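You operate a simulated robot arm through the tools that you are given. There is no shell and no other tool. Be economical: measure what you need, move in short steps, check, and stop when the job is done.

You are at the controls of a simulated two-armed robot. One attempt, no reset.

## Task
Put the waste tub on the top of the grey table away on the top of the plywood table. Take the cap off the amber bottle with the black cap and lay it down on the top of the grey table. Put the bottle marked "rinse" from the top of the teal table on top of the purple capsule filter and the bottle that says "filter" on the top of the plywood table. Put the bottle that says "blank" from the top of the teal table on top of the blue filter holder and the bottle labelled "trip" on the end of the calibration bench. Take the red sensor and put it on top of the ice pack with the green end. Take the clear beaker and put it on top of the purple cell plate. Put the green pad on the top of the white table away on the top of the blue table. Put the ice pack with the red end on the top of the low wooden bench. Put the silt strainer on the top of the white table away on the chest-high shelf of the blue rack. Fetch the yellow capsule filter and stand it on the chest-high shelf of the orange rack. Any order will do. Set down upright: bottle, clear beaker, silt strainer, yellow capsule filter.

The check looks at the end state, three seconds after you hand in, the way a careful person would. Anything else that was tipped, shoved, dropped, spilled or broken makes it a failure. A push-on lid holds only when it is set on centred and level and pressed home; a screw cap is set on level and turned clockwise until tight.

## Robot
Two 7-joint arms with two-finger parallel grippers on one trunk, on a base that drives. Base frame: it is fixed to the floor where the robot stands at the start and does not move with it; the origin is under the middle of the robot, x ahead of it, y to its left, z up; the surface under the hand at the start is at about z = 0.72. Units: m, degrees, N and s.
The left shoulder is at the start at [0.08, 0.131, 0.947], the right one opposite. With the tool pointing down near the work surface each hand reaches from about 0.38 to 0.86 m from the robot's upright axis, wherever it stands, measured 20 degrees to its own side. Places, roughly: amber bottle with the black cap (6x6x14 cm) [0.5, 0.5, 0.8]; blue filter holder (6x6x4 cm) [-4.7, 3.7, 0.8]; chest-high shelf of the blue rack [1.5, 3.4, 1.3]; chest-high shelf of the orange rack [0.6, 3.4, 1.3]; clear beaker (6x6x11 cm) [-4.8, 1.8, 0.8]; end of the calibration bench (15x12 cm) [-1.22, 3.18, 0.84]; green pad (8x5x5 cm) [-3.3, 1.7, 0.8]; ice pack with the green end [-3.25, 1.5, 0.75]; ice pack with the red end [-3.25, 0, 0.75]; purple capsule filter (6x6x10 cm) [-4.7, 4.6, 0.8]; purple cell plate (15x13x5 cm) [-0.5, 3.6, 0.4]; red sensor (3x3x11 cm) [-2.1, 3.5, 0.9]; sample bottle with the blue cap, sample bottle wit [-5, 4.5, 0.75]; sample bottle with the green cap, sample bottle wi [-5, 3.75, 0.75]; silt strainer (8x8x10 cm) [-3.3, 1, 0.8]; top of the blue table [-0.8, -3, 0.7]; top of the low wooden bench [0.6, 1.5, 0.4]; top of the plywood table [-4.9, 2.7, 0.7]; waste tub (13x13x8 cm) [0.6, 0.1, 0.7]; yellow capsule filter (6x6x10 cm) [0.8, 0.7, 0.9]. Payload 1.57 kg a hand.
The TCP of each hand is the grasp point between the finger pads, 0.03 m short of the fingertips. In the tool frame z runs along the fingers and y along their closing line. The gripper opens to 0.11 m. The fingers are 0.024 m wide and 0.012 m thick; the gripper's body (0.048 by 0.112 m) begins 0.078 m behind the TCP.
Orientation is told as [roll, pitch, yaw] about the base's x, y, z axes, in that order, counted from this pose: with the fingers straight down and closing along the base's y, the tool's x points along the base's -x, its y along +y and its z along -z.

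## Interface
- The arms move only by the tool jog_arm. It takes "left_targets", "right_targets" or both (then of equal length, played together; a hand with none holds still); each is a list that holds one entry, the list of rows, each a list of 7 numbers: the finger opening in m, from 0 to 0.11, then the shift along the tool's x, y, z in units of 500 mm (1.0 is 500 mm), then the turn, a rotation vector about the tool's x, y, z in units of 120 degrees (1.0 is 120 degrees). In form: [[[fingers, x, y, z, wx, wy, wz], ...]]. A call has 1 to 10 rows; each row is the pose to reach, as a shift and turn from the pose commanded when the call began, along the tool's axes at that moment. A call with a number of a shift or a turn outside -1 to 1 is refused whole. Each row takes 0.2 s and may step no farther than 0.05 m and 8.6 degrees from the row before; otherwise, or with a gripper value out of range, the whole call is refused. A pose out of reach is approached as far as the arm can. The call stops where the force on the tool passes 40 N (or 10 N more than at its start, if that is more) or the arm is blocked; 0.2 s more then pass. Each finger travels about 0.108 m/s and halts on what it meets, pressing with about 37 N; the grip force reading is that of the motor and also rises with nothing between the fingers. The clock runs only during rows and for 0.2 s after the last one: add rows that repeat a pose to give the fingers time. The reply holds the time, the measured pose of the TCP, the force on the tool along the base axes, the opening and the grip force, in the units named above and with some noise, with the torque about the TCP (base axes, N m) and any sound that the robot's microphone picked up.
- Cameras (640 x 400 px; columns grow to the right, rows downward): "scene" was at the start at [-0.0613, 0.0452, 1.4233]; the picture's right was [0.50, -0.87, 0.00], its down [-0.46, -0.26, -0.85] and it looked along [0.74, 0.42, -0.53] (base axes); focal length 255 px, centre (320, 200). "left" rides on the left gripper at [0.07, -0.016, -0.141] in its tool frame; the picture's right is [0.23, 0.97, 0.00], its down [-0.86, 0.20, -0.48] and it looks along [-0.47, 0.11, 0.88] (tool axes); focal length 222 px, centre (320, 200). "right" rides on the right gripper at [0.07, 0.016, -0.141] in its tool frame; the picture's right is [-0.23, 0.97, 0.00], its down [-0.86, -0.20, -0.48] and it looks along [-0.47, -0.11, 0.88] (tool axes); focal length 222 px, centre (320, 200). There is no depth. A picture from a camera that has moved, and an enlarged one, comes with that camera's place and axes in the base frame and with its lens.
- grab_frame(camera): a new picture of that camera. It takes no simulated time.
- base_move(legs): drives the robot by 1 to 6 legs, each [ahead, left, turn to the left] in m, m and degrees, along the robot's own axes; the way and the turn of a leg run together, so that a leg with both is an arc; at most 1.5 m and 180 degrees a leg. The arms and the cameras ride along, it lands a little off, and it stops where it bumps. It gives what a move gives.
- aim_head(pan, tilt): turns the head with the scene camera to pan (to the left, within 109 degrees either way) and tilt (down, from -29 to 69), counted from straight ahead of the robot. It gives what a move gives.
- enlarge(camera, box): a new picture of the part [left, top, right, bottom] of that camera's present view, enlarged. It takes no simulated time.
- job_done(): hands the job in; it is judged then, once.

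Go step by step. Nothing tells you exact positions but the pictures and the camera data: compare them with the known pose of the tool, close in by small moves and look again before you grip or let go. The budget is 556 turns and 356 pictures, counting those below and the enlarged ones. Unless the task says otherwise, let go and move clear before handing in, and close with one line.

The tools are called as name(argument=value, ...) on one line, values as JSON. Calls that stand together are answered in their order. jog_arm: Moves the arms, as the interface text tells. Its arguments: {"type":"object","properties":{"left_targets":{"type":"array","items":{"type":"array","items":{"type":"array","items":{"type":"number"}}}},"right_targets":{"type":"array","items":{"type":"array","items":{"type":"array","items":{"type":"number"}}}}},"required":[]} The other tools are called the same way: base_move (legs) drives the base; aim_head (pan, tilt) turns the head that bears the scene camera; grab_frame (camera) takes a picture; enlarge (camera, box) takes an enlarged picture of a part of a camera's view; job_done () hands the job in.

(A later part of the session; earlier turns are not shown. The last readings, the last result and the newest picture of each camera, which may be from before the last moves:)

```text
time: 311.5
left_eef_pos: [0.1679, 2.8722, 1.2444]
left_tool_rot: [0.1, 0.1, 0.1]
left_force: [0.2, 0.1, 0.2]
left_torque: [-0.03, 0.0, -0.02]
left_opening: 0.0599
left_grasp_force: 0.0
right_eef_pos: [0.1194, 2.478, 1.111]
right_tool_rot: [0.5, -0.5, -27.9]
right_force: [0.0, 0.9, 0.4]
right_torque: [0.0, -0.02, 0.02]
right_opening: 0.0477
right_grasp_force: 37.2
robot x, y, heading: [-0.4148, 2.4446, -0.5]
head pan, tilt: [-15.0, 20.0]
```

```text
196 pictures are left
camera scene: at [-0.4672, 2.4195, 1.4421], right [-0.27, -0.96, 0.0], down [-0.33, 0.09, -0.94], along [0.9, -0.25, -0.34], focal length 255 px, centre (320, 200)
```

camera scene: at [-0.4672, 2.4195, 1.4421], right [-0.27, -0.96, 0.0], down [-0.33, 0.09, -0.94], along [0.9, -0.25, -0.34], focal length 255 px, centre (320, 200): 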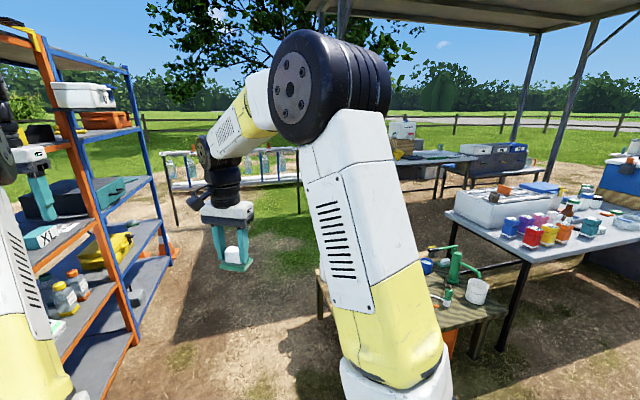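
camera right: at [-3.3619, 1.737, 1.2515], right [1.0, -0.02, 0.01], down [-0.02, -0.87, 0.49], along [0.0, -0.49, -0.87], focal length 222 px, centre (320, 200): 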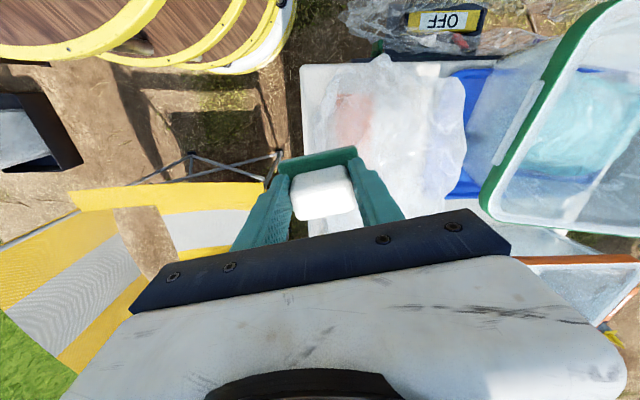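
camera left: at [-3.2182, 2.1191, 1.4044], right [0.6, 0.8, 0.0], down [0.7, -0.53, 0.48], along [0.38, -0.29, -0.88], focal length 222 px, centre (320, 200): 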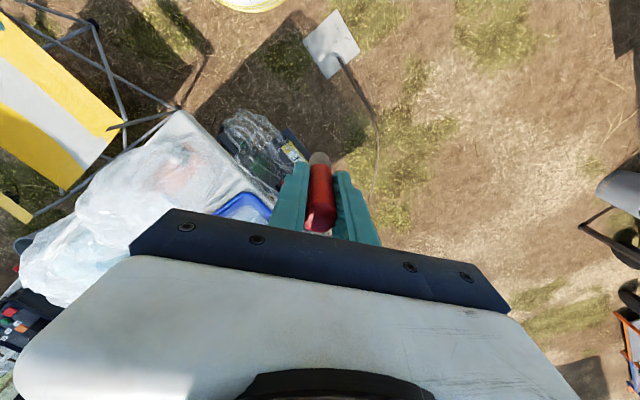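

base_move(legs=[[0, 0, -90], [1.4, 0.1, 0], [1.5, 0, 0], [0.9, 0, 0]])

grab_frame(camera="scene")

```text
time: 333.6
left_eef_pos: [0.1979, -1.9327, 1.2457]
left_tool_rot: [0.1, 0.1, -88.6]
left_force: [-0.5, 0.3, 0.0]
left_torque: [0.01, -0.01, 0.03]
left_opening: 0.06
left_grasp_force: 0.0
right_eef_pos: [-0.1993, -1.8938, 1.1114]
right_tool_rot: [0.6, -0.6, -116.5]
right_force: [-0.3, -0.3, 0.2]
right_torque: [0.0, 0.02, 0.01]
right_opening: 0.0479
right_grasp_force: 37.2
robot x, y, heading: [-0.2474, -1.3589, -89.0]
head pan, tilt: [-15.0, 20.0]
```

```text
195 pictures are left
camera scene: at [-0.2716, -1.307, 1.4421], right [-0.97, 0.25, 0.0], down [0.08, 0.33, -0.94], along [-0.23, -0.91, -0.34], focal length 255 px, centre (320, 200)
```

scene: 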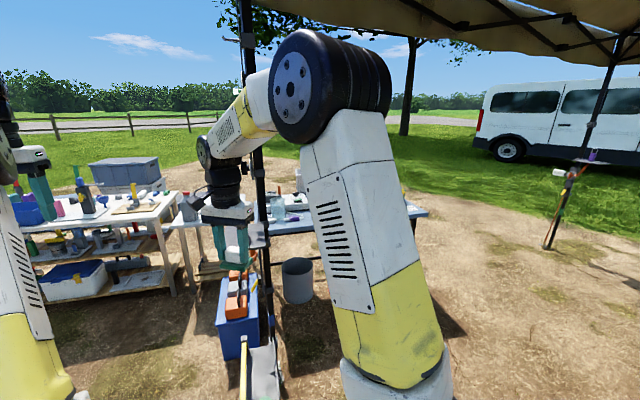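

base_move(legs=[[0, -0.8, 0]])

aim_head(pan=0, tilt=25)

grab_frame(camera="scene")

```text
time: 337.9
left_eef_pos: [-0.6089, -1.9436, 1.2452]
left_tool_rot: [0.0, 0.1, -89.6]
left_force: [-0.2, 0.3, 0.2]
left_torque: [0.0, 0.0, 0.0]
left_opening: 0.06
left_grasp_force: 0.1
right_eef_pos: [-1.0025, -1.8989, 1.1107]
right_tool_rot: [0.5, -0.6, -117.5]
right_force: [-0.5, 0.1, -1.2]
right_torque: [-0.01, 0.05, -0.02]
right_opening: 0.0478
right_grasp_force: 37.3
robot x, y, heading: [-1.0465, -1.3627, -90.1]
head pan, tilt: [-15.0, 20.0]
stopped in leg 1: the robot was blocked; the commanded pose is now the measured one
```

```text
time: 338.7
left_eef_pos: [-0.6086, -1.9442, 1.2446]
left_tool_rot: [0.0, 0.1, -89.7]
left_force: [0.2, 0.3, -0.2]
left_torque: [-0.03, -0.01, -0.01]
left_opening: 0.06
left_grasp_force: 0.0
right_eef_pos: [-1.0022, -1.8992, 1.1107]
right_tool_rot: [0.5, -0.6, -117.5]
right_force: [0.8, 0.3, 0.4]
right_torque: [0.0, 0.03, -0.01]
right_opening: 0.0478
right_grasp_force: 37.5
robot x, y, heading: [-1.0452, -1.3588, -90.5]
head pan, tilt: [0.0, 25.0]
```

```text
194 pictures are left
camera scene: at [-1.0421, -1.3134, 1.434], right [-1.0, 0.0, 0.0], down [0.0, 0.42, -0.91], along [0.0, -0.91, -0.42], focal length 255 px, centre (320, 200)
```

scene: 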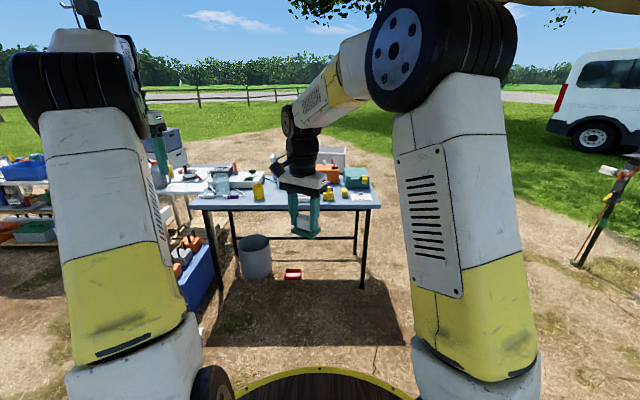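

aim_head(pan=-85, tilt=40)

grab_frame(camera="scene")

```text
time: 340.3
left_eef_pos: [-0.6081, -1.9442, 1.2444]
left_tool_rot: [0.0, 0.1, -89.6]
left_force: [-0.3, 0.6, -1.0]
left_torque: [0.01, 0.03, 0.0]
left_opening: 0.0599
left_grasp_force: 0.0
right_eef_pos: [-1.0036, -1.8978, 1.1106]
right_tool_rot: [0.5, -0.6, -117.5]
right_force: [-0.3, 0.4, 0.2]
right_torque: [0.01, 0.04, -0.01]
right_opening: 0.0481
right_grasp_force: 37.0
robot x, y, heading: [-1.0468, -1.3639, -90.4]
head pan, tilt: [-85.0, 40.0]
```

```text
193 pictures are left
camera scene: at [-1.1265, -1.2285, 1.4107], right [-0.09, 1.0, 0.0], down [0.64, 0.05, -0.77], along [-0.76, -0.07, -0.64], focal length 255 px, centre (320, 200)
```

scene: 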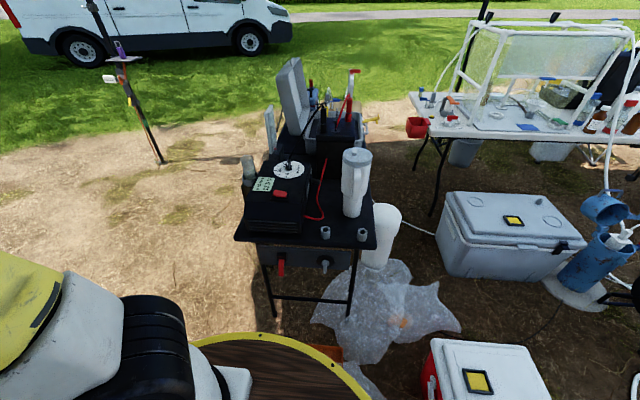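

base_move(legs=[[0.1, 0.08, 0.5], [0.72, 0, 0]])

aim_head(pan=0, tilt=35)

grab_frame(camera="scene")

grab_frame(camera="right")

```text
time: 345.1
left_eef_pos: [-0.5175, -2.7547, 1.2444]
left_tool_rot: [0.1, 0.1, -88.9]
left_force: [0.1, 0.0, 0.1]
left_torque: [0.0, -0.01, -0.01]
left_opening: 0.0599
left_grasp_force: 0.1
right_eef_pos: [-0.9133, -2.7136, 1.1108]
right_tool_rot: [0.5, -0.7, -116.9]
right_force: [0.2, 0.9, -0.3]
right_torque: [0.01, -0.04, 0.0]
right_opening: 0.0481
right_grasp_force: 37.0
robot x, y, heading: [-0.9582, -2.1747, -89.4]
head pan, tilt: [-85.0, 40.0]
```

```text
time: 346.7
left_eef_pos: [-0.5176, -2.7543, 1.2448]
left_tool_rot: [-0.1, 0.1, -89.0]
left_force: [0.0, -0.4, 0.2]
left_torque: [0.0, -0.01, 0.01]
left_opening: 0.0601
left_grasp_force: 0.1
right_eef_pos: [-0.9127, -2.7121, 1.1101]
right_tool_rot: [0.5, -0.5, -116.9]
right_force: [-0.1, 0.2, -0.1]
right_torque: [0.0, 0.0, 0.0]
right_opening: 0.0476
right_grasp_force: 36.7
robot x, y, heading: [-0.9601, -2.1787, -89.5]
head pan, tilt: [0.0, 35.0]
```

```text
192 pictures are left
camera scene: at [-0.9585, -2.1248, 1.4182], right [-1.0, -0.01, 0.0], down [0.0, 0.57, -0.82], along [0.01, -0.82, -0.57], focal length 255 px, centre (320, 200)
```

scene: 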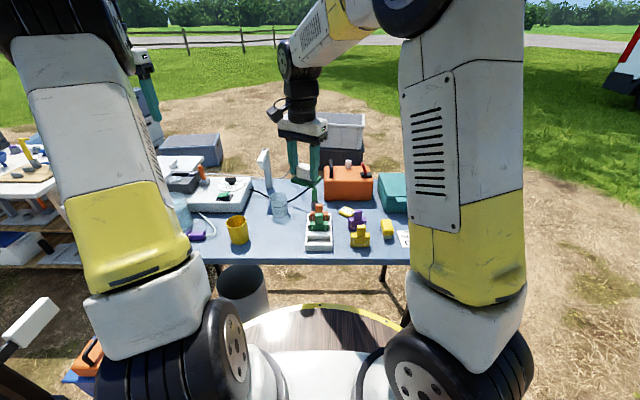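

```text
191 pictures are left
camera right: at [-0.8676, -2.6568, 1.2513], right [0.77, -0.64, 0.01], down [-0.57, -0.67, 0.49], along [-0.31, -0.38, -0.87], focal length 222 px, centre (320, 200)
```

right: 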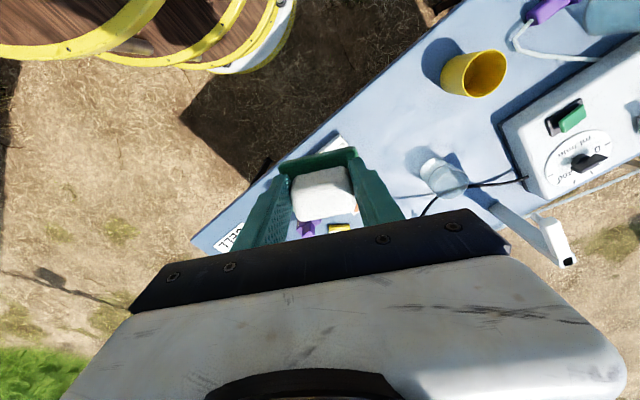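

jog_arm(right_targets=[[[0.02, -0.02, 0.08, 0.02, 0, 0, 0], [0.02, -0.04, 0.16, 0.05, 0, 0, 0], [0.02, -0.06, 0.24, 0.09, 0, 0, 0], [0.02, -0.08, 0.31, 0.14, 0, 0, 0], [0.02, -0.102, 0.36, 0.2, 0, 0, 0], [0.02, -0.102, 0.36, 0.29, 0, 0, 0], [0.02, -0.102, 0.36, 0.38, 0, 0, 0], [0.02, -0.102, 0.36, 0.46, 0, 0, 0]]])

grab_frame(camera="right")

grab_frame(camera="scene")

```text
time: 348.5
left_eef_pos: [-0.517, -2.7554, 1.2445]
left_tool_rot: [0.0, 0.2, -88.9]
left_force: [1.2, -0.2, 0.1]
left_torque: [-0.04, 0.01, 0.01]
left_opening: 0.0601
left_grasp_force: 0.1
right_eef_pos: [-0.7752, -2.8466, 0.8826]
right_tool_rot: [0.5, -0.6, -116.9]
right_force: [-1.2, 0.1, -0.2]
right_torque: [0.03, -0.01, 0.02]
right_opening: 0.0478
right_grasp_force: 36.8
robot x, y, heading: [-0.9596, -2.1746, -89.6]
head pan, tilt: [0.0, 35.0]
```

```text
190 pictures are left
camera right: at [-0.7299, -2.7897, 1.0224], right [0.77, -0.64, 0.01], down [-0.57, -0.67, 0.49], along [-0.3, -0.38, -0.87], focal length 222 px, centre (320, 200)
```

right: 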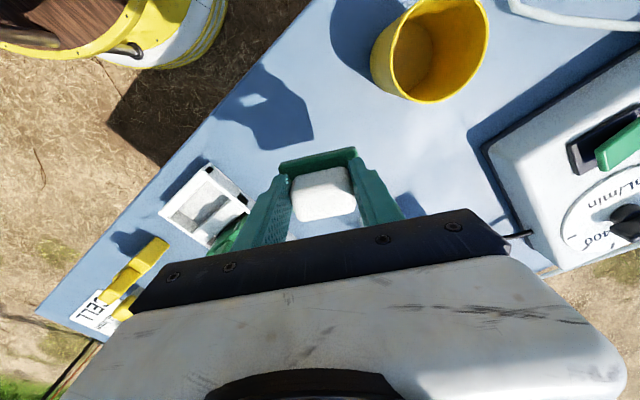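

```text
189 pictures are left
camera scene: at [-0.9585, -2.1247, 1.4182], right [-1.0, -0.01, 0.0], down [0.0, 0.57, -0.82], along [0.01, -0.82, -0.57], focal length 255 px, centre (320, 200)
```

scene: 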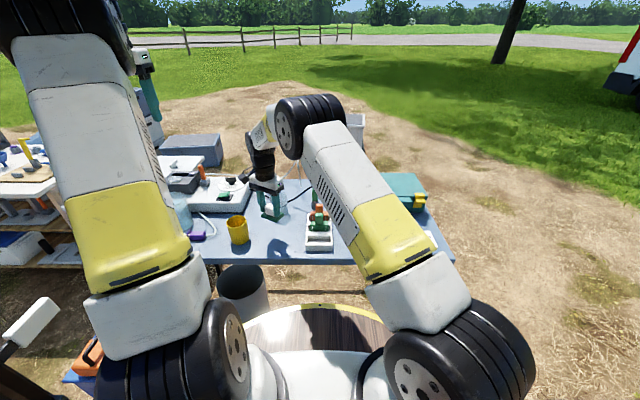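

jog_arm(right_targets=[[[0.02, 0, 0, 0.08, 0, 0, 0], [0.02, 0, 0, 0.16, 0, 0, 0], [0.02, 0, 0, 0.19, 0, 0, 0], [0.02, 0, 0, 0.2, 0, 0, 0], [0.02, 0, 0, 0.21, 0, 0, 0], [0.02, 0, 0, 0.22, 0, 0, 0], [0.02, 0, 0, 0.228, 0, 0, 0], [0.02, 0, 0, 0.236, 0, 0, 0]]])

grab_frame(camera="right")

```text
time: 349.7
left_eef_pos: [-0.5175, -2.7537, 1.2447]
left_tool_rot: [0.0, 0.2, -89.0]
left_force: [-0.2, 0.6, 0.1]
left_torque: [-0.03, -0.01, 0.01]
left_opening: 0.0598
left_grasp_force: 0.1
right_eef_pos: [-0.7743, -2.8478, 0.7854]
right_tool_rot: [0.9, -1.0, -117.0]
right_force: [0.5, -0.1, 8.3]
right_torque: [0.1, 0.09, -0.01]
right_opening: 0.048
right_grasp_force: 36.6
robot x, y, heading: [-0.957, -2.1709, -89.5]
head pan, tilt: [0.0, 35.0]
stopped in row 5 (right hand): the force on the tool passed its limit at 45 N (the readings are from after the stop); the commanded pose is now the measured one
```

```text
188 pictures are left
camera right: at [-0.729, -2.7904, 0.9258], right [0.76, -0.64, 0.02], down [-0.57, -0.66, 0.49], along [-0.3, -0.38, -0.87], focal length 222 px, centre (320, 200)
```

right: 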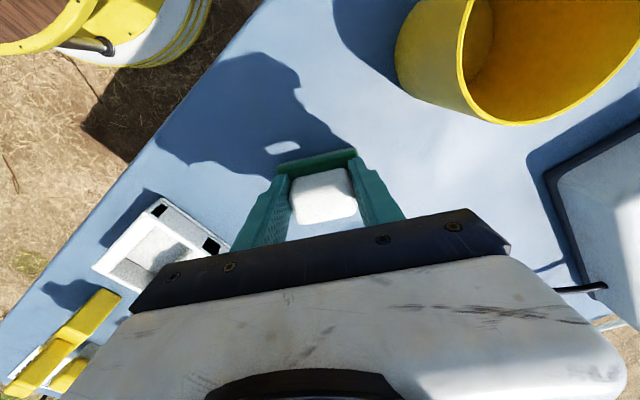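

jog_arm(right_targets=[[[0.05, 0, 0, 0, 0, 0, 0], [0.07, 0, 0, 0, 0, 0, 0], [0.07, 0, 0, -0.02, 0, 0, 0], [0.07, 0, 0, -0.1, 0, 0, 0], [0.07, 0, 0, -0.19, 0, 0, 0], [0.07, 0, 0, -0.28, 0, 0, 0], [0.07, 0, 0, -0.37, 0, 0, 0], [0.07, 0, 0, -0.46, 0, 0, 0], [0.07, 0.05, 0, -0.54, 0, 0, 0], [0.07, 0.1, 0, -0.62, 0, 0, 0]]])

grab_frame(camera="right")

```text
time: 351.9
left_eef_pos: [-0.5172, -2.7541, 1.2433]
left_tool_rot: [0.0, 0.1, -89.1]
left_force: [-0.1, 0.1, -0.6]
left_torque: [0.05, 0.01, -0.02]
left_opening: 0.0599
left_grasp_force: 0.1
right_eef_pos: [-0.7537, -2.7971, 1.0929]
right_tool_rot: [0.8, -0.8, -117.0]
right_force: [0.3, -0.1, -1.2]
right_torque: [0.03, 0.0, 0.03]
right_opening: 0.0701
right_grasp_force: 0.0
robot x, y, heading: [-0.9627, -2.1743, -89.4]
head pan, tilt: [0.0, 35.0]
```

```text
187 pictures are left
camera right: at [-0.7082, -2.7394, 1.2339], right [0.76, -0.64, 0.02], down [-0.57, -0.66, 0.49], along [-0.3, -0.38, -0.87], focal length 222 px, centre (320, 200)
```

right: 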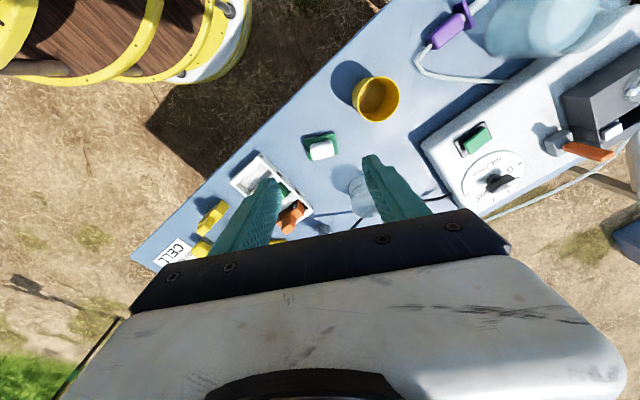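

base_move(legs=[[-0.1, 0, 0], [0, 0, -90]])

aim_head(pan=-10, tilt=20)

grab_frame(camera="scene")

```text
time: 356.9
left_eef_pos: [-1.5522, -2.4996, 1.2444]
left_tool_rot: [0.0, 0.1, 179.1]
left_force: [-0.6, -0.3, 1.3]
left_torque: [0.01, 0.0, 0.01]
left_opening: 0.0599
left_grasp_force: 0.1
right_eef_pos: [-1.5865, -2.2644, 1.0941]
right_tool_rot: [0.8, -0.8, 151.2]
right_force: [-0.4, 0.6, 0.1]
right_torque: [0.01, 0.02, -0.01]
right_opening: 0.07
right_grasp_force: 0.1
robot x, y, heading: [-0.9596, -2.0818, 178.6]
head pan, tilt: [0.0, 35.0]
```

```text
time: 357.7
left_eef_pos: [-1.5511, -2.5009, 1.2442]
left_tool_rot: [0.0, 0.1, 179.0]
left_force: [-0.3, 0.8, 0.2]
left_torque: [0.0, 0.01, 0.01]
left_opening: 0.0602
left_grasp_force: 0.0
right_eef_pos: [-1.5853, -2.263, 1.0936]
right_tool_rot: [0.9, -0.7, 151.2]
right_force: [0.1, 0.8, 0.8]
right_torque: [-0.01, 0.01, 0.03]
right_opening: 0.07
right_grasp_force: 0.0
robot x, y, heading: [-0.9591, -2.0781, 178.7]
head pan, tilt: [-10.0, 20.0]
```

```text
186 pictures are left
camera scene: at [-0.9105, -2.0627, 1.442], right [0.2, 0.98, 0.0], down [0.34, -0.07, -0.94], along [-0.92, 0.19, -0.34], focal length 255 px, centre (320, 200)
```

scene: 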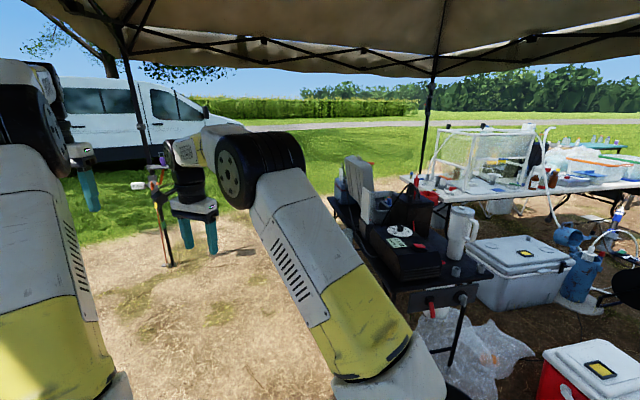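

base_move(legs=[[1.5, 0, 0], [1.5, 0, 0], [0.5, 0, 0], [0, 0, -89], [1.4, 0, 0]])

aim_head(pan=-30, tilt=20)

grab_frame(camera="scene")

```text
time: 385.2
left_eef_pos: [-4.914, 0.0308, 1.2453]
left_tool_rot: [0.0, 0.1, 90.2]
left_force: [-0.4, -0.5, -0.3]
left_torque: [-0.01, -0.03, 0.05]
left_opening: 0.06
left_grasp_force: 0.1
right_eef_pos: [-4.6781, 0.07, 1.0932]
right_tool_rot: [0.8, -0.7, 62.2]
right_force: [0.2, 0.8, -0.7]
right_torque: [-0.01, -0.03, 0.0]
right_opening: 0.0699
right_grasp_force: 0.0
robot x, y, heading: [-4.4832, -0.5512, 90.0]
head pan, tilt: [-10.0, 20.0]
```

```text
time: 386.0
left_eef_pos: [-4.9147, 0.0316, 1.2446]
left_tool_rot: [0.0, 0.1, 90.2]
left_force: [-1.3, 0.3, -0.4]
left_torque: [-0.02, 0.01, 0.0]
left_opening: 0.0601
left_grasp_force: 0.0
right_eef_pos: [-4.6782, 0.0697, 1.0928]
right_tool_rot: [0.8, -0.8, 62.3]
right_force: [-0.4, 0.6, 0.2]
right_torque: [0.01, -0.05, 0.02]
right_opening: 0.0701
right_grasp_force: 0.1
robot x, y, heading: [-4.4805, -0.5522, 89.4]
head pan, tilt: [-30.0, 20.0]
```

```text
185 pictures are left
camera scene: at [-4.4342, -0.6108, 1.4421], right [0.86, -0.5, 0.0], down [-0.17, -0.3, -0.94], along [0.47, 0.81, -0.34], focal length 255 px, centre (320, 200)
```

scene: 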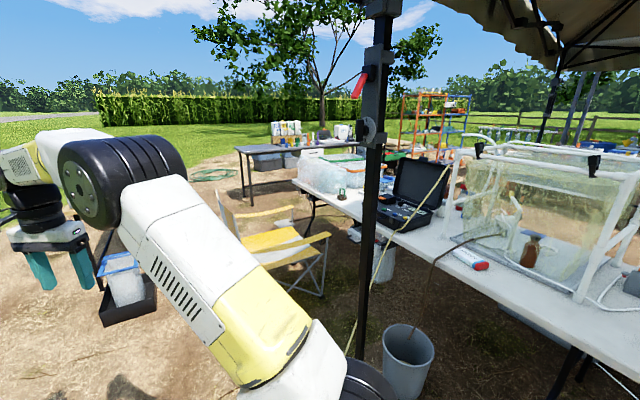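

jog_arm(right_targets=[[[0.07, 0.02, 0, -0.08, 0, 0, 0], [0.07, 0.04, 0, -0.16, 0, 0, 0], [0.07, 0.08, 0, -0.24, 0, 0, 0], [0.07, 0.12, 0, -0.3, 0, 0, 0]]])

base_move(legs=[[1.05, 0, 0], [0, -0.55, 0], [0, 0, -90]])

aim_head(pan=0, tilt=35)

grab_frame(camera="scene")

```text
time: 387.0
left_eef_pos: [-4.9138, 0.0312, 1.2446]
left_tool_rot: [-0.1, 0.1, 90.1]
left_force: [-1.0, 0.3, -0.5]
left_torque: [-0.05, -0.01, -0.03]
left_opening: 0.06
left_grasp_force: 0.1
right_eef_pos: [-4.7065, 0.0158, 1.2432]
right_tool_rot: [0.8, -0.8, 62.3]
right_force: [-1.0, -0.2, 0.6]
right_torque: [-0.02, 0.01, 0.01]
right_opening: 0.07
right_grasp_force: 0.1
robot x, y, heading: [-4.4812, -0.5509, 89.8]
head pan, tilt: [-30.0, 20.0]
```

```text
time: 396.7
left_eef_pos: [-4.06, 1.19, 1.2433]
left_tool_rot: [0.0, 0.2, 64.9]
left_force: [0.0, 0.1, 0.2]
left_torque: [0.01, -0.01, 0.01]
left_opening: 0.0599
left_grasp_force: 0.0
right_eef_pos: [-3.8771, 1.0867, 1.242]
right_tool_rot: [0.8, -0.9, 37.0]
right_force: [-0.9, -0.1, 0.6]
right_torque: [-0.04, 0.02, -0.04]
right_opening: 0.07
right_grasp_force: 0.0
robot x, y, heading: [-3.9163, 0.4778, 64.2]
head pan, tilt: [-30.0, 20.0]
stopped in leg 3: the robot was blocked; the commanded pose is now the measured one
```

```text
time: 397.6
left_eef_pos: [-4.0596, 1.1899, 1.2441]
left_tool_rot: [0.0, 0.1, 64.8]
left_force: [-0.2, 0.1, -0.7]
left_torque: [-0.02, 0.01, 0.03]
left_opening: 0.06
left_grasp_force: 0.0
right_eef_pos: [-3.8778, 1.0873, 1.2415]
right_tool_rot: [0.8, -0.8, 37.0]
right_force: [0.3, 0.7, 0.4]
right_torque: [0.0, -0.04, 0.02]
right_opening: 0.0699
right_grasp_force: 0.0
robot x, y, heading: [-3.9132, 0.4779, 64.5]
head pan, tilt: [0.0, 35.0]
```

```text
184 pictures are left
camera scene: at [-3.9383, 0.4316, 1.4183], right [0.9, -0.43, 0.0], down [-0.25, -0.52, -0.82], along [0.35, 0.74, -0.57], focal length 255 px, centre (320, 200)
```

scene: 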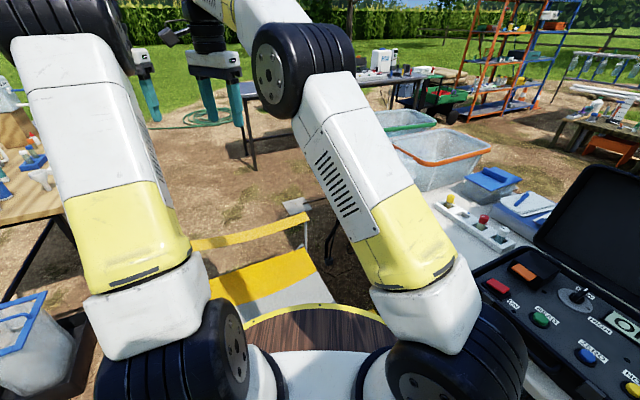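

aim_head(pan=-100, tilt=40)

grab_frame(camera="scene")

```text
time: 399.4
left_eef_pos: [-4.0604, 1.1892, 1.2434]
left_tool_rot: [0.0, 0.1, 64.8]
left_force: [0.6, -0.2, 0.1]
left_torque: [0.03, 0.0, -0.01]
left_opening: 0.06
left_grasp_force: 0.1
right_eef_pos: [-3.8776, 1.087, 1.2425]
right_tool_rot: [0.8, -0.9, 37.1]
right_force: [0.1, -0.4, -0.8]
right_torque: [-0.01, 0.0, 0.01]
right_opening: 0.0702
right_grasp_force: 0.0
robot x, y, heading: [-3.9183, 0.4768, 64.5]
head pan, tilt: [-100.0, 40.0]
```

```text
183 pictures are left
camera scene: at [-3.9072, 0.3027, 1.4107], right [-0.58, -0.81, 0.0], down [-0.52, 0.37, -0.77], along [0.62, -0.45, -0.64], focal length 255 px, centre (320, 200)
```

scene: 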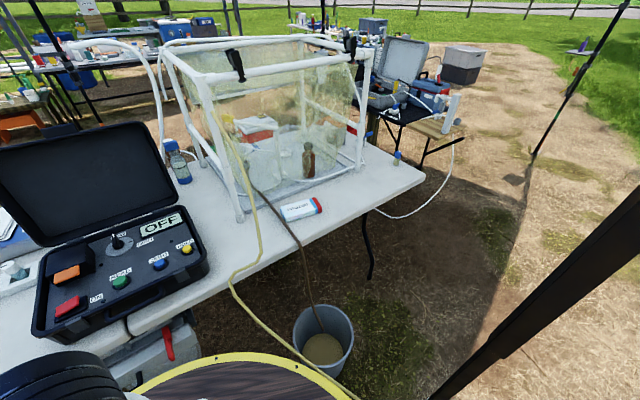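

base_move(legs=[[0, 0.1, 0], [0, 0, -30]])

```text
time: 402.0
left_eef_pos: [-3.7721, 1.2087, 1.2451]
left_tool_rot: [0.0, 0.1, 34.7]
left_force: [-0.5, -0.4, 0.7]
left_torque: [0.01, -0.01, -0.01]
left_opening: 0.0601
left_grasp_force: 0.1
right_eef_pos: [-3.6668, 1.028, 1.2416]
right_tool_rot: [0.8, -0.9, 6.8]
right_force: [0.3, 1.0, -0.6]
right_torque: [-0.02, 0.02, -0.01]
right_opening: 0.0699
right_grasp_force: 0.0
robot x, y, heading: [-4.0059, 0.5215, 34.3]
head pan, tilt: [-100.0, 40.0]
```

base_move(legs=[[0, 0, -34]])

aim_head(pan=20, tilt=30)

grab_frame(camera="scene")

```text
time: 404.1
left_eef_pos: [-3.4231, 0.9519, 1.2438]
left_tool_rot: [0.0, 0.2, 0.0]
left_force: [0.3, -0.6, -0.6]
left_torque: [-0.02, 0.01, -0.01]
left_opening: 0.0602
left_grasp_force: 0.0
right_eef_pos: [-3.4381, 0.7427, 1.2429]
right_tool_rot: [0.8, -0.9, -28.0]
right_force: [-0.8, 0.7, -0.4]
right_torque: [0.01, 0.0, 0.03]
right_opening: 0.0703
right_grasp_force: 0.1
robot x, y, heading: [-4.0067, 0.5183, -0.4]
head pan, tilt: [-100.0, 40.0]
```

```text
time: 406.1
left_eef_pos: [-3.4217, 0.9531, 1.2442]
left_tool_rot: [0.0, 0.1, 0.0]
left_force: [-0.5, -0.7, 0.5]
left_torque: [0.0, 0.02, 0.0]
left_opening: 0.06
left_grasp_force: 0.0
right_eef_pos: [-3.4367, 0.744, 1.2415]
right_tool_rot: [0.8, -0.9, -27.9]
right_force: [-0.6, 0.0, 0.2]
right_torque: [0.0, 0.02, -0.03]
right_opening: 0.0703
right_grasp_force: 0.1
robot x, y, heading: [-4.0104, 0.5223, -0.3]
head pan, tilt: [20.0, 30.0]
```

```text
182 pictures are left
camera scene: at [-4.061, 0.5528, 1.426], right [0.33, -0.94, 0.0], down [-0.47, -0.17, -0.87], along [0.82, 0.29, -0.5], focal length 255 px, centre (320, 200)
```

scene: 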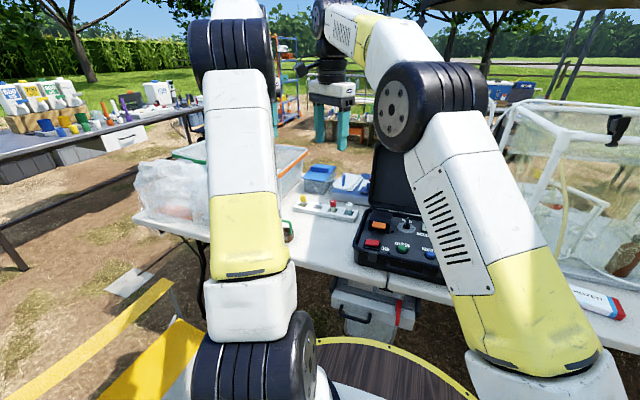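

base_move(legs=[[0.15, 0.05, 0]])

grab_frame(camera="left")

grab_frame(camera="right")

```text
time: 407.1
left_eef_pos: [-3.3815, 0.9641, 1.2426]
left_tool_rot: [0.0, 0.2, 0.0]
left_force: [0.3, -0.1, -0.3]
left_torque: [-0.04, 0.0, 0.02]
left_opening: 0.0601
left_grasp_force: 0.0
right_eef_pos: [-3.3976, 0.7558, 1.242]
right_tool_rot: [0.7, -0.9, -27.9]
right_force: [-0.4, -0.9, -0.3]
right_torque: [-0.02, 0.03, 0.01]
right_opening: 0.0701
right_grasp_force: 0.1
robot x, y, heading: [-3.9659, 0.5321, -0.4]
head pan, tilt: [20.0, 30.0]
stopped in leg 1: the robot was blocked; the commanded pose is now the measured one
```

```text
181 pictures are left
camera left: at [-3.4518, 0.9479, 1.3851], right [-0.23, 0.97, 0.0], down [0.86, 0.2, 0.47], along [0.46, 0.11, -0.88], focal length 222 px, centre (320, 200)
```

left: 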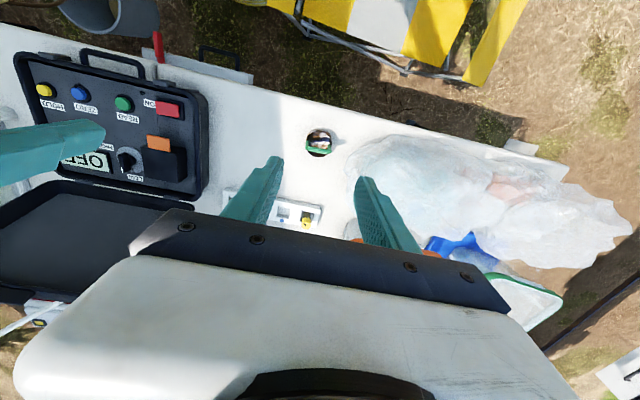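

```text
180 pictures are left
camera right: at [-3.4539, 0.8023, 1.3816], right [0.66, 0.75, 0.02], down [0.65, -0.58, 0.49], along [0.38, -0.31, -0.87], focal length 222 px, centre (320, 200)
```

right: 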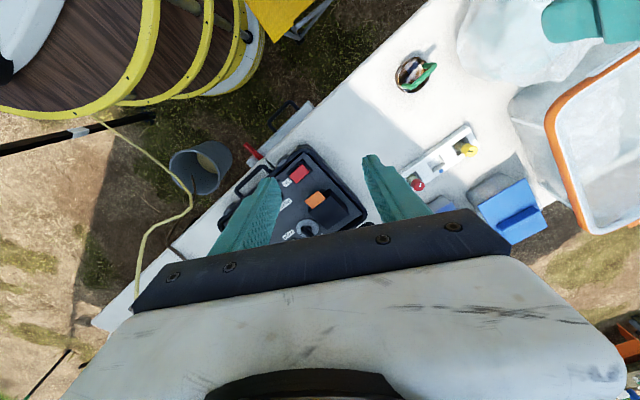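

jog_arm(left_targets=[[[0.11, 0.006, -0.009, 0.08, -0.0145, -0.0542, -0.0252], [0.11, 0.012, -0.018, 0.165, -0.0291, -0.1085, -0.0503], [0.11, 0.018, -0.027, 0.25, -0.0436, -0.1627, -0.0755], [0.11, 0.024, -0.036, 0.335, -0.0582, -0.2169, -0.1006], [0.11, 0.03, -0.045, 0.42, -0.0727, -0.2712, -0.1258], [0.11, 0.036, -0.054, 0.505, -0.0873, -0.3254, -0.1509], [0.11, 0.042, -0.063, 0.59, -0.1018, -0.3796, -0.1761], [0.11, 0.048, -0.072, 0.675, -0.1164, -0.4339, -0.2012], [0.11, 0.052, -0.08, 0.76, -0.1309, -0.4881, -0.2264]]])

grab_frame(camera="left")

```text
time: 409.1
left_eef_pos: [-3.4123, 0.9235, 0.8615]
left_tool_rot: [0.2, -59.9, 30.0]
left_force: [0.1, 0.8, -0.3]
left_torque: [0.0, -0.02, 0.02]
left_opening: 0.11
left_grasp_force: 0.1
right_eef_pos: [-3.3975, 0.755, 1.2425]
right_tool_rot: [0.7, -0.9, -27.9]
right_force: [-0.9, 0.1, 0.6]
right_torque: [0.01, -0.03, 0.0]
right_opening: 0.0701
right_grasp_force: 0.1
robot x, y, heading: [-3.9672, 0.5342, -0.6]
head pan, tilt: [20.0, 30.0]
```

```text
179 pictures are left
camera left: at [-3.5417, 0.8296, 0.8716], right [-0.59, 0.79, -0.19], down [-0.09, 0.18, 0.98], along [0.81, 0.59, -0.04], focal length 222 px, centre (320, 200)
```

left: 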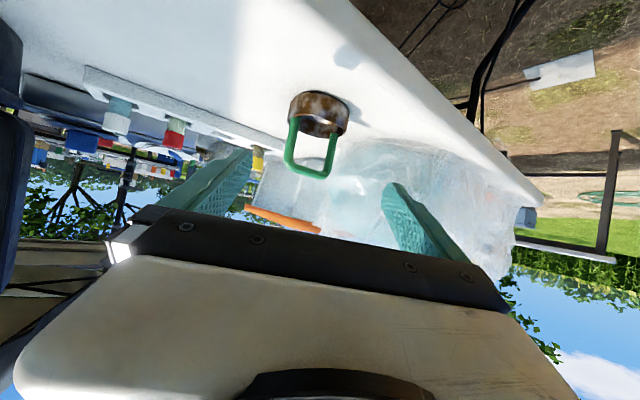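

jog_arm(left_targets=[[[0.1, 0, -0.008, 0.08, 0, 0, 0], [0.09, -0.003, -0.018, 0.16, 0, 0, 0], [0.09, -0.006, -0.018, 0.21, 0, 0, 0]]])

grab_frame(camera="left")

```text
time: 409.9
left_eef_pos: [-3.3252, 0.9623, 0.8111]
left_tool_rot: [0.4, -59.8, 29.7]
left_force: [0.2, -0.9, 0.3]
left_torque: [-0.02, -0.02, -0.01]
left_opening: 0.0899
left_grasp_force: 0.1
right_eef_pos: [-3.3979, 0.7562, 1.2426]
right_tool_rot: [0.7, -0.8, -27.8]
right_force: [-0.5, -0.9, 0.4]
right_torque: [0.02, -0.05, -0.02]
right_opening: 0.0699
right_grasp_force: 0.1
robot x, y, heading: [-3.9663, 0.5336, -0.3]
head pan, tilt: [20.0, 30.0]
```

```text
178 pictures are left
camera left: at [-3.454, 0.8696, 0.8219], right [-0.59, 0.79, -0.19], down [-0.08, 0.18, 0.98], along [0.81, 0.59, -0.04], focal length 222 px, centre (320, 200)
```

left: 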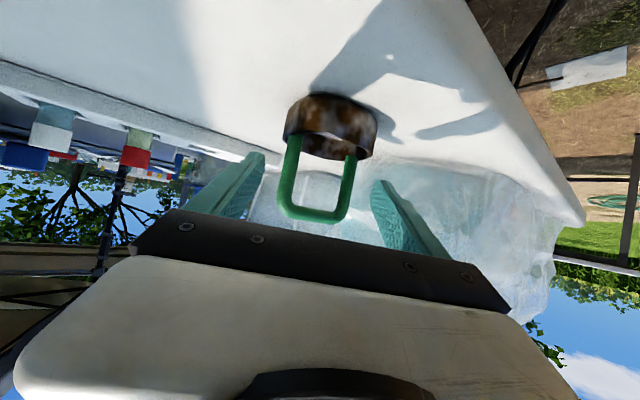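

jog_arm(left_targets=[[[0.09, 0.02, -0.006, 0.016, 0, 0, 0], [0.06, 0.02, -0.006, 0.016, 0, 0, 0], [0.04, 0.02, -0.006, 0.016, 0, 0, 0], [0.03, 0.02, -0.006, 0.016, 0, 0, 0], [0.03, 0.02, -0.006, 0.016, 0, 0, 0]]])

grab_frame(camera="left")

```text
time: 411.1
left_eef_pos: [-3.3205, 0.9613, 0.7991]
left_tool_rot: [0.3, -59.8, 29.8]
left_force: [0.3, -0.4, 0.6]
left_torque: [-0.01, -0.03, 0.01]
left_opening: 0.0299
left_grasp_force: 0.1
right_eef_pos: [-3.3977, 0.7556, 1.2419]
right_tool_rot: [0.7, -0.8, -27.8]
right_force: [-0.6, 0.0, 0.5]
right_torque: [0.01, 0.02, -0.02]
right_opening: 0.07
right_grasp_force: 0.1
robot x, y, heading: [-3.9694, 0.5333, -0.5]
head pan, tilt: [20.0, 30.0]
```

```text
177 pictures are left
camera left: at [-3.4503, 0.868, 0.8095], right [-0.59, 0.79, -0.19], down [-0.08, 0.18, 0.98], along [0.81, 0.59, -0.04], focal length 222 px, centre (320, 200)
```

left: 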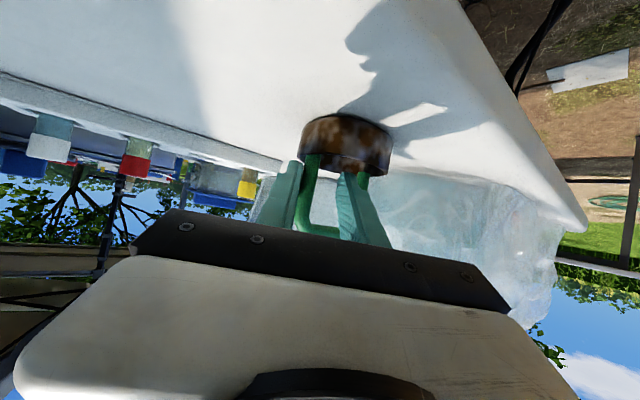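

jog_arm(left_targets=[[[0.06, 0, 0, 0, 0, 0, 0], [0.09, 0, 0, 0, 0, 0, 0], [0.09, 0, 0, 0, 0, 0, 0]]])

grab_frame(camera="left")

```text
time: 411.9
left_eef_pos: [-3.3212, 0.9611, 0.7982]
left_tool_rot: [0.2, -59.8, 29.9]
left_force: [-0.5, -1.0, 1.2]
left_torque: [-0.01, 0.02, 0.03]
left_opening: 0.0901
left_grasp_force: 0.0
right_eef_pos: [-3.3977, 0.7557, 1.2421]
right_tool_rot: [0.7, -0.7, -27.9]
right_force: [0.0, -0.5, 0.0]
right_torque: [0.03, 0.03, 0.0]
right_opening: 0.0701
right_grasp_force: 0.1
robot x, y, heading: [-3.9685, 0.5312, -0.4]
head pan, tilt: [20.0, 30.0]
```

```text
176 pictures are left
camera left: at [-3.4503, 0.868, 0.8095], right [-0.59, 0.79, -0.19], down [-0.08, 0.18, 0.98], along [0.81, 0.59, -0.04], focal length 222 px, centre (320, 200)
```

left: 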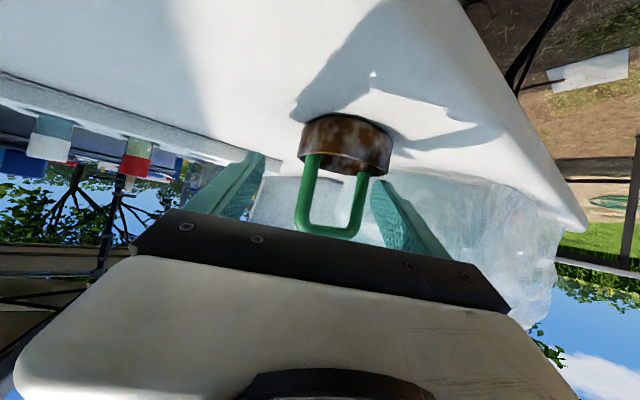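

jog_arm(left_targets=[[[0.09, 0, 0.02, 0, 0, 0, 0], [0.05, 0, 0.02, 0.01, 0, 0, 0], [0.02, 0, 0.02, 0.01, 0, 0, 0], [0.0, 0, 0.02, 0.01, 0, 0, 0], [0.0, 0, 0.02, 0.01, 0, 0, 0], [0.0, 0, 0.02, 0.01, 0, 0, 0]]])

grab_frame(camera="left")

```text
time: 413.2
left_eef_pos: [-3.3217, 0.9729, 0.7977]
left_tool_rot: [0.3, -59.8, 29.9]
left_force: [-0.3, -0.3, 1.3]
left_torque: [-0.02, -0.07, 0.0]
left_opening: 0.0105
left_grasp_force: 28.2
right_eef_pos: [-3.3977, 0.7563, 1.2413]
right_tool_rot: [0.7, -0.8, -27.9]
right_force: [-0.4, 0.6, -0.1]
right_torque: [-0.03, -0.02, 0.02]
right_opening: 0.07
right_grasp_force: 0.0
robot x, y, heading: [-3.9691, 0.533, -0.5]
head pan, tilt: [20.0, 30.0]
```

```text
175 pictures are left
camera left: at [-3.4513, 0.8798, 0.8087], right [-0.59, 0.79, -0.19], down [-0.08, 0.18, 0.98], along [0.81, 0.59, -0.04], focal length 222 px, centre (320, 200)
```

left: 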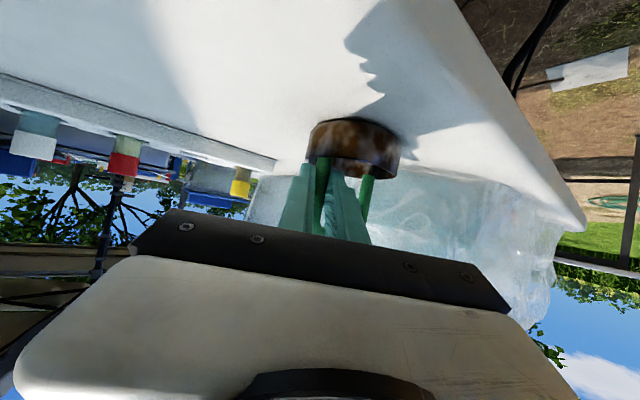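

jog_arm(left_targets=[[[0.0, -0.03, 0, -0.017, 0, 0, 0], [0.0, -0.09, 0, -0.052, 0, 0, 0], [0.0, -0.17, 0, -0.098, 0, 0, 0], [0.0, -0.25, 0, -0.144, 0, 0, 0]]])

grab_frame(camera="left")

```text
time: 414.2
left_eef_pos: [-3.3235, 0.9727, 0.9428]
left_tool_rot: [0.3, -59.8, 29.8]
left_force: [0.2, 0.4, -0.8]
left_torque: [-0.03, 0.03, 0.0]
left_opening: 0.0107
left_grasp_force: 28.3
right_eef_pos: [-3.3981, 0.7558, 1.2409]
right_tool_rot: [0.8, -0.8, -27.9]
right_force: [0.5, -0.3, -0.7]
right_torque: [0.0, -0.01, -0.01]
right_opening: 0.07
right_grasp_force: 0.1
robot x, y, heading: [-3.963, 0.5315, -0.6]
head pan, tilt: [20.0, 30.0]
```

```text
174 pictures are left
camera left: at [-3.4523, 0.88, 0.954], right [-0.59, 0.79, -0.19], down [-0.08, 0.18, 0.98], along [0.81, 0.59, -0.04], focal length 222 px, centre (320, 200)
```

left: 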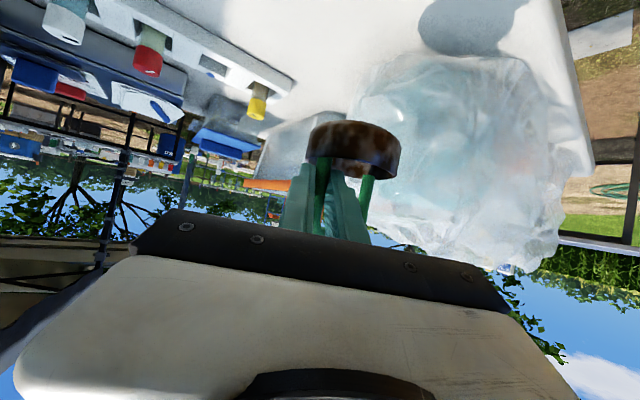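

jog_arm(left_targets=[[[0.0, -0.07, 0.008, -0.058, 0, 0, 0], [0.0, -0.14, 0.016, -0.115, 0, 0, 0], [0.0, -0.21, 0.025, -0.172, 0, 0, 0], [0.0, -0.28, 0.033, -0.23, 0, 0, 0], [0.0, -0.35, 0.04, -0.288, 0, 0, 0], [0.0, -0.424, 0.05, -0.345, 0, 0, 0], [0.0, -0.424, 0.05, -0.345, 0, 0, 0], [0.0, -0.424, 0.05, -0.345, 0, 0, 0], [0.0, -0.424, 0.05, -0.345, 0, 0, 0], [0.0, -0.424, 0.05, -0.345, 0, 0, 0]]], right_targets=[[[0.09, -0.042, -0.08, 0.01, 0, 0, 0], [0.09, -0.084, -0.16, 0.02, 0, 0, 0], [0.09, -0.126, -0.24, 0.03, 0, 0, 0], [0.09, -0.168, -0.32, 0.04, 0, 0, 0], [0.09, -0.21, -0.4, 0.05, 0, 0, 0], [0.09, -0.252, -0.48, 0.06, 0, 0, 0], [0.09, -0.294, -0.56, 0.07, 0, 0, 0], [0.09, -0.336, -0.64, 0.08, 0, 0, 0], [0.09, -0.378, -0.72, 0.09, 0, 0, 0], [0.09, -0.42, -0.796, 0.1, 0, 0, 0]]])

grab_frame(camera="right")

```text
time: 416.4
left_eef_pos: [-3.3701, 0.9722, 1.2135]
left_tool_rot: [0.1, -59.8, 29.8]
left_force: [0.9, 1.2, -0.6]
left_torque: [-0.03, 0.0, -0.01]
left_opening: 0.0106
left_grasp_force: 27.9
right_eef_pos: [-3.3963, 0.3053, 1.191]
right_tool_rot: [0.6, -0.9, -28.0]
right_force: [0.8, -0.3, 0.3]
right_torque: [0.0, -0.01, -0.01]
right_opening: 0.0899
right_grasp_force: 0.1
robot x, y, heading: [-3.9687, 0.5315, -0.7]
head pan, tilt: [20.0, 30.0]
```

```text
173 pictures are left
camera right: at [-3.4535, 0.3511, 1.3308], right [0.66, 0.75, 0.02], down [0.65, -0.58, 0.49], along [0.38, -0.31, -0.87], focal length 222 px, centre (320, 200)
```

right: 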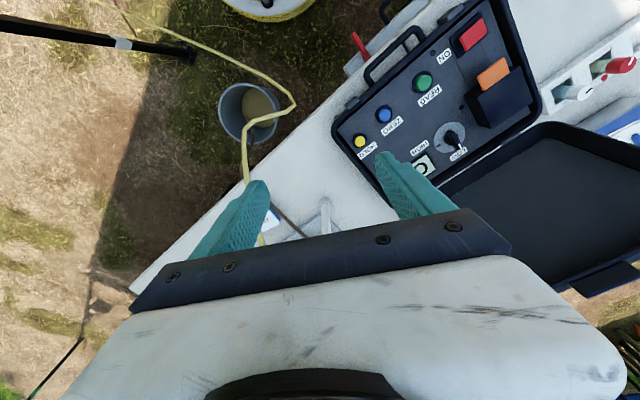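

jog_arm(right_targets=[[[0.09, -0.046, -0.076, 0.037, 0, 0, 0], [0.09, -0.092, -0.151, 0.073, 0, 0, 0], [0.09, -0.138, -0.227, 0.11, 0, 0, 0], [0.09, -0.184, -0.303, 0.147, 0, 0, 0], [0.09, -0.23, -0.378, 0.183, 0, 0, 0], [0.09, -0.276, -0.454, 0.22, 0, 0, 0]]])

grab_frame(camera="right")

```text
time: 417.9
left_eef_pos: [-3.3694, 0.9721, 1.2131]
left_tool_rot: [0.2, -59.8, 29.7]
left_force: [0.2, 1.0, -0.8]
left_torque: [-0.03, 0.0, -0.04]
left_opening: 0.0106
left_grasp_force: 28.8
right_eef_pos: [-3.3803, 0.0388, 1.0795]
right_tool_rot: [0.7, -0.9, -27.9]
right_force: [0.1, 0.2, 0.5]
right_torque: [-0.05, 0.03, -0.05]
right_opening: 0.0899
right_grasp_force: 0.1
robot x, y, heading: [-3.9697, 0.532, -0.6]
head pan, tilt: [20.0, 30.0]
```

```text
172 pictures are left
camera right: at [-3.437, 0.0858, 1.219], right [0.66, 0.75, 0.02], down [0.65, -0.58, 0.49], along [0.38, -0.31, -0.87], focal length 222 px, centre (320, 200)
```

right: 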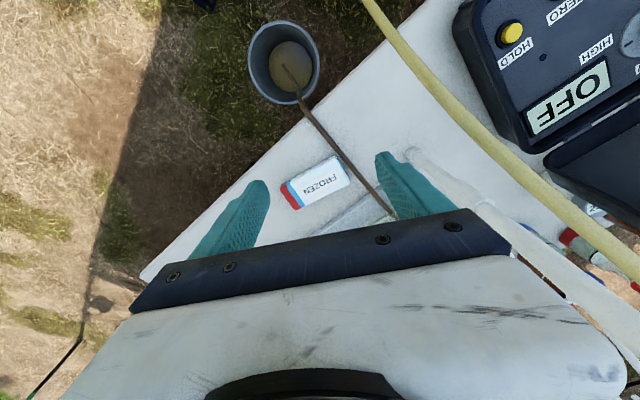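

enlarge(camera="right", box=[240, 100, 480, 250])

aim_head(pan=-50, tilt=35)

grab_frame(camera="scene")

```text
2.67 times, centred on (360, 175) of right
camera zoom: at [-3.437, 0.0858, 1.219], right [0.66, 0.75, 0.02], down [0.65, -0.58, 0.49], along [0.38, -0.31, -0.87], focal length 592 px, centre (213, 267)
```

zoom: 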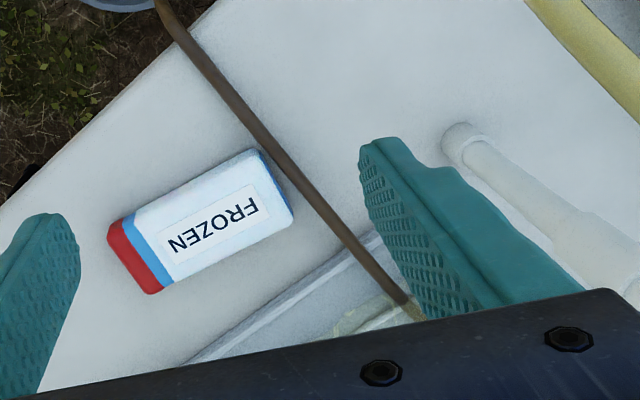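

```text
time: 419.3
left_eef_pos: [-3.3698, 0.9723, 1.2128]
left_tool_rot: [0.3, -59.9, 29.7]
left_force: [0.1, 0.0, -0.2]
left_torque: [-0.01, 0.01, 0.01]
left_opening: 0.0106
left_grasp_force: 28.8
right_eef_pos: [-3.381, 0.0399, 1.0792]
right_tool_rot: [0.6, -0.9, -27.9]
right_force: [0.9, 0.0, -0.1]
right_torque: [0.0, 0.04, 0.02]
right_opening: 0.0898
right_grasp_force: 0.1
robot x, y, heading: [-3.9683, 0.5301, -0.3]
head pan, tilt: [-50.0, 35.0]
```

```text
170 pictures are left
camera scene: at [-4.0502, 0.4671, 1.4182], right [-0.77, -0.64, 0.0], down [-0.36, 0.44, -0.82], along [0.52, -0.63, -0.57], focal length 255 px, centre (320, 200)
```

scene: 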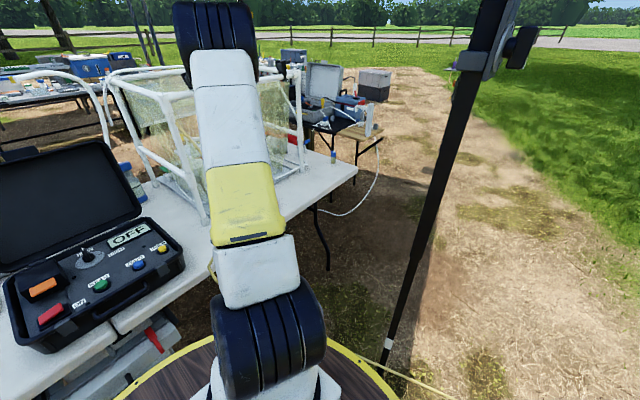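

jog_arm(right_targets=[[[0.09, 0, 0, 0, 0, 0, -0.07], [0.09, -0.02, -0.007, 0, 0, 0, -0.14], [0.09, -0.05, -0.014, 0.0, 0, 0, -0.21], [0.09, -0.08, -0.02, 0.0, 0, 0, -0.28], [0.09, -0.11, -0.03, 0.02, 0, 0, -0.35], [0.09, -0.14, -0.04, 0.04, 0, 0, -0.42], [0.09, -0.17, -0.05, 0.06, 0, 0, -0.49], [0.09, -0.2, -0.06, 0.08, 0, 0, -0.56], [0.09, -0.235, -0.065, 0.1, 0, 0, -0.63], [0.09, -0.268, -0.07, 0.12, 0, 0, -0.7]]])

grab_frame(camera="right")

```text
time: 421.5
left_eef_pos: [-3.3692, 0.9719, 1.2125]
left_tool_rot: [0.3, -59.8, 29.7]
left_force: [-0.2, 1.3, -0.2]
left_torque: [-0.04, 0.02, 0.0]
left_opening: 0.0106
left_grasp_force: 28.4
right_eef_pos: [-3.298, -0.0472, 1.0179]
right_tool_rot: [-0.6, -0.9, 56.3]
right_force: [-1.1, -1.2, 0.7]
right_torque: [0.0, -0.01, 0.0]
right_opening: 0.0901
right_grasp_force: 0.1
right hand out of reach, approached as far as the arm can: row 9, 10
robot x, y, heading: [-3.9639, 0.5321, -0.7]
head pan, tilt: [-50.0, 35.0]
```

```text
169 pictures are left
camera right: at [-3.3525, -0.0963, 1.1564], right [-0.68, 0.73, -0.01], down [0.63, 0.6, 0.49], along [0.36, 0.33, -0.87], focal length 222 px, centre (320, 200)
```

right: 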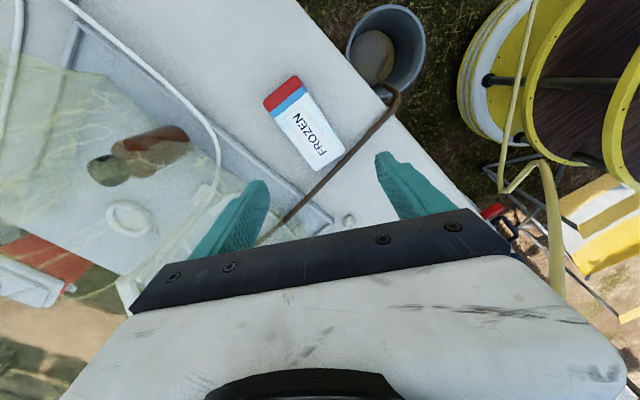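

base_move(legs=[[0, -0.07, 0]])

```text
time: 422.5
left_eef_pos: [-3.3708, 0.9015, 1.2134]
left_tool_rot: [0.2, -59.7, 29.8]
left_force: [-0.5, 0.0, -0.4]
left_torque: [-0.04, -0.01, 0.01]
left_opening: 0.0106
left_grasp_force: 28.2
right_eef_pos: [-3.2992, -0.1189, 1.0175]
right_tool_rot: [-0.9, -0.7, 56.1]
right_force: [0.2, 0.2, -0.7]
right_torque: [-0.06, 0.04, -0.05]
right_opening: 0.0901
right_grasp_force: 0.1
robot x, y, heading: [-3.9688, 0.4626, -0.3]
head pan, tilt: [-50.0, 35.0]
```

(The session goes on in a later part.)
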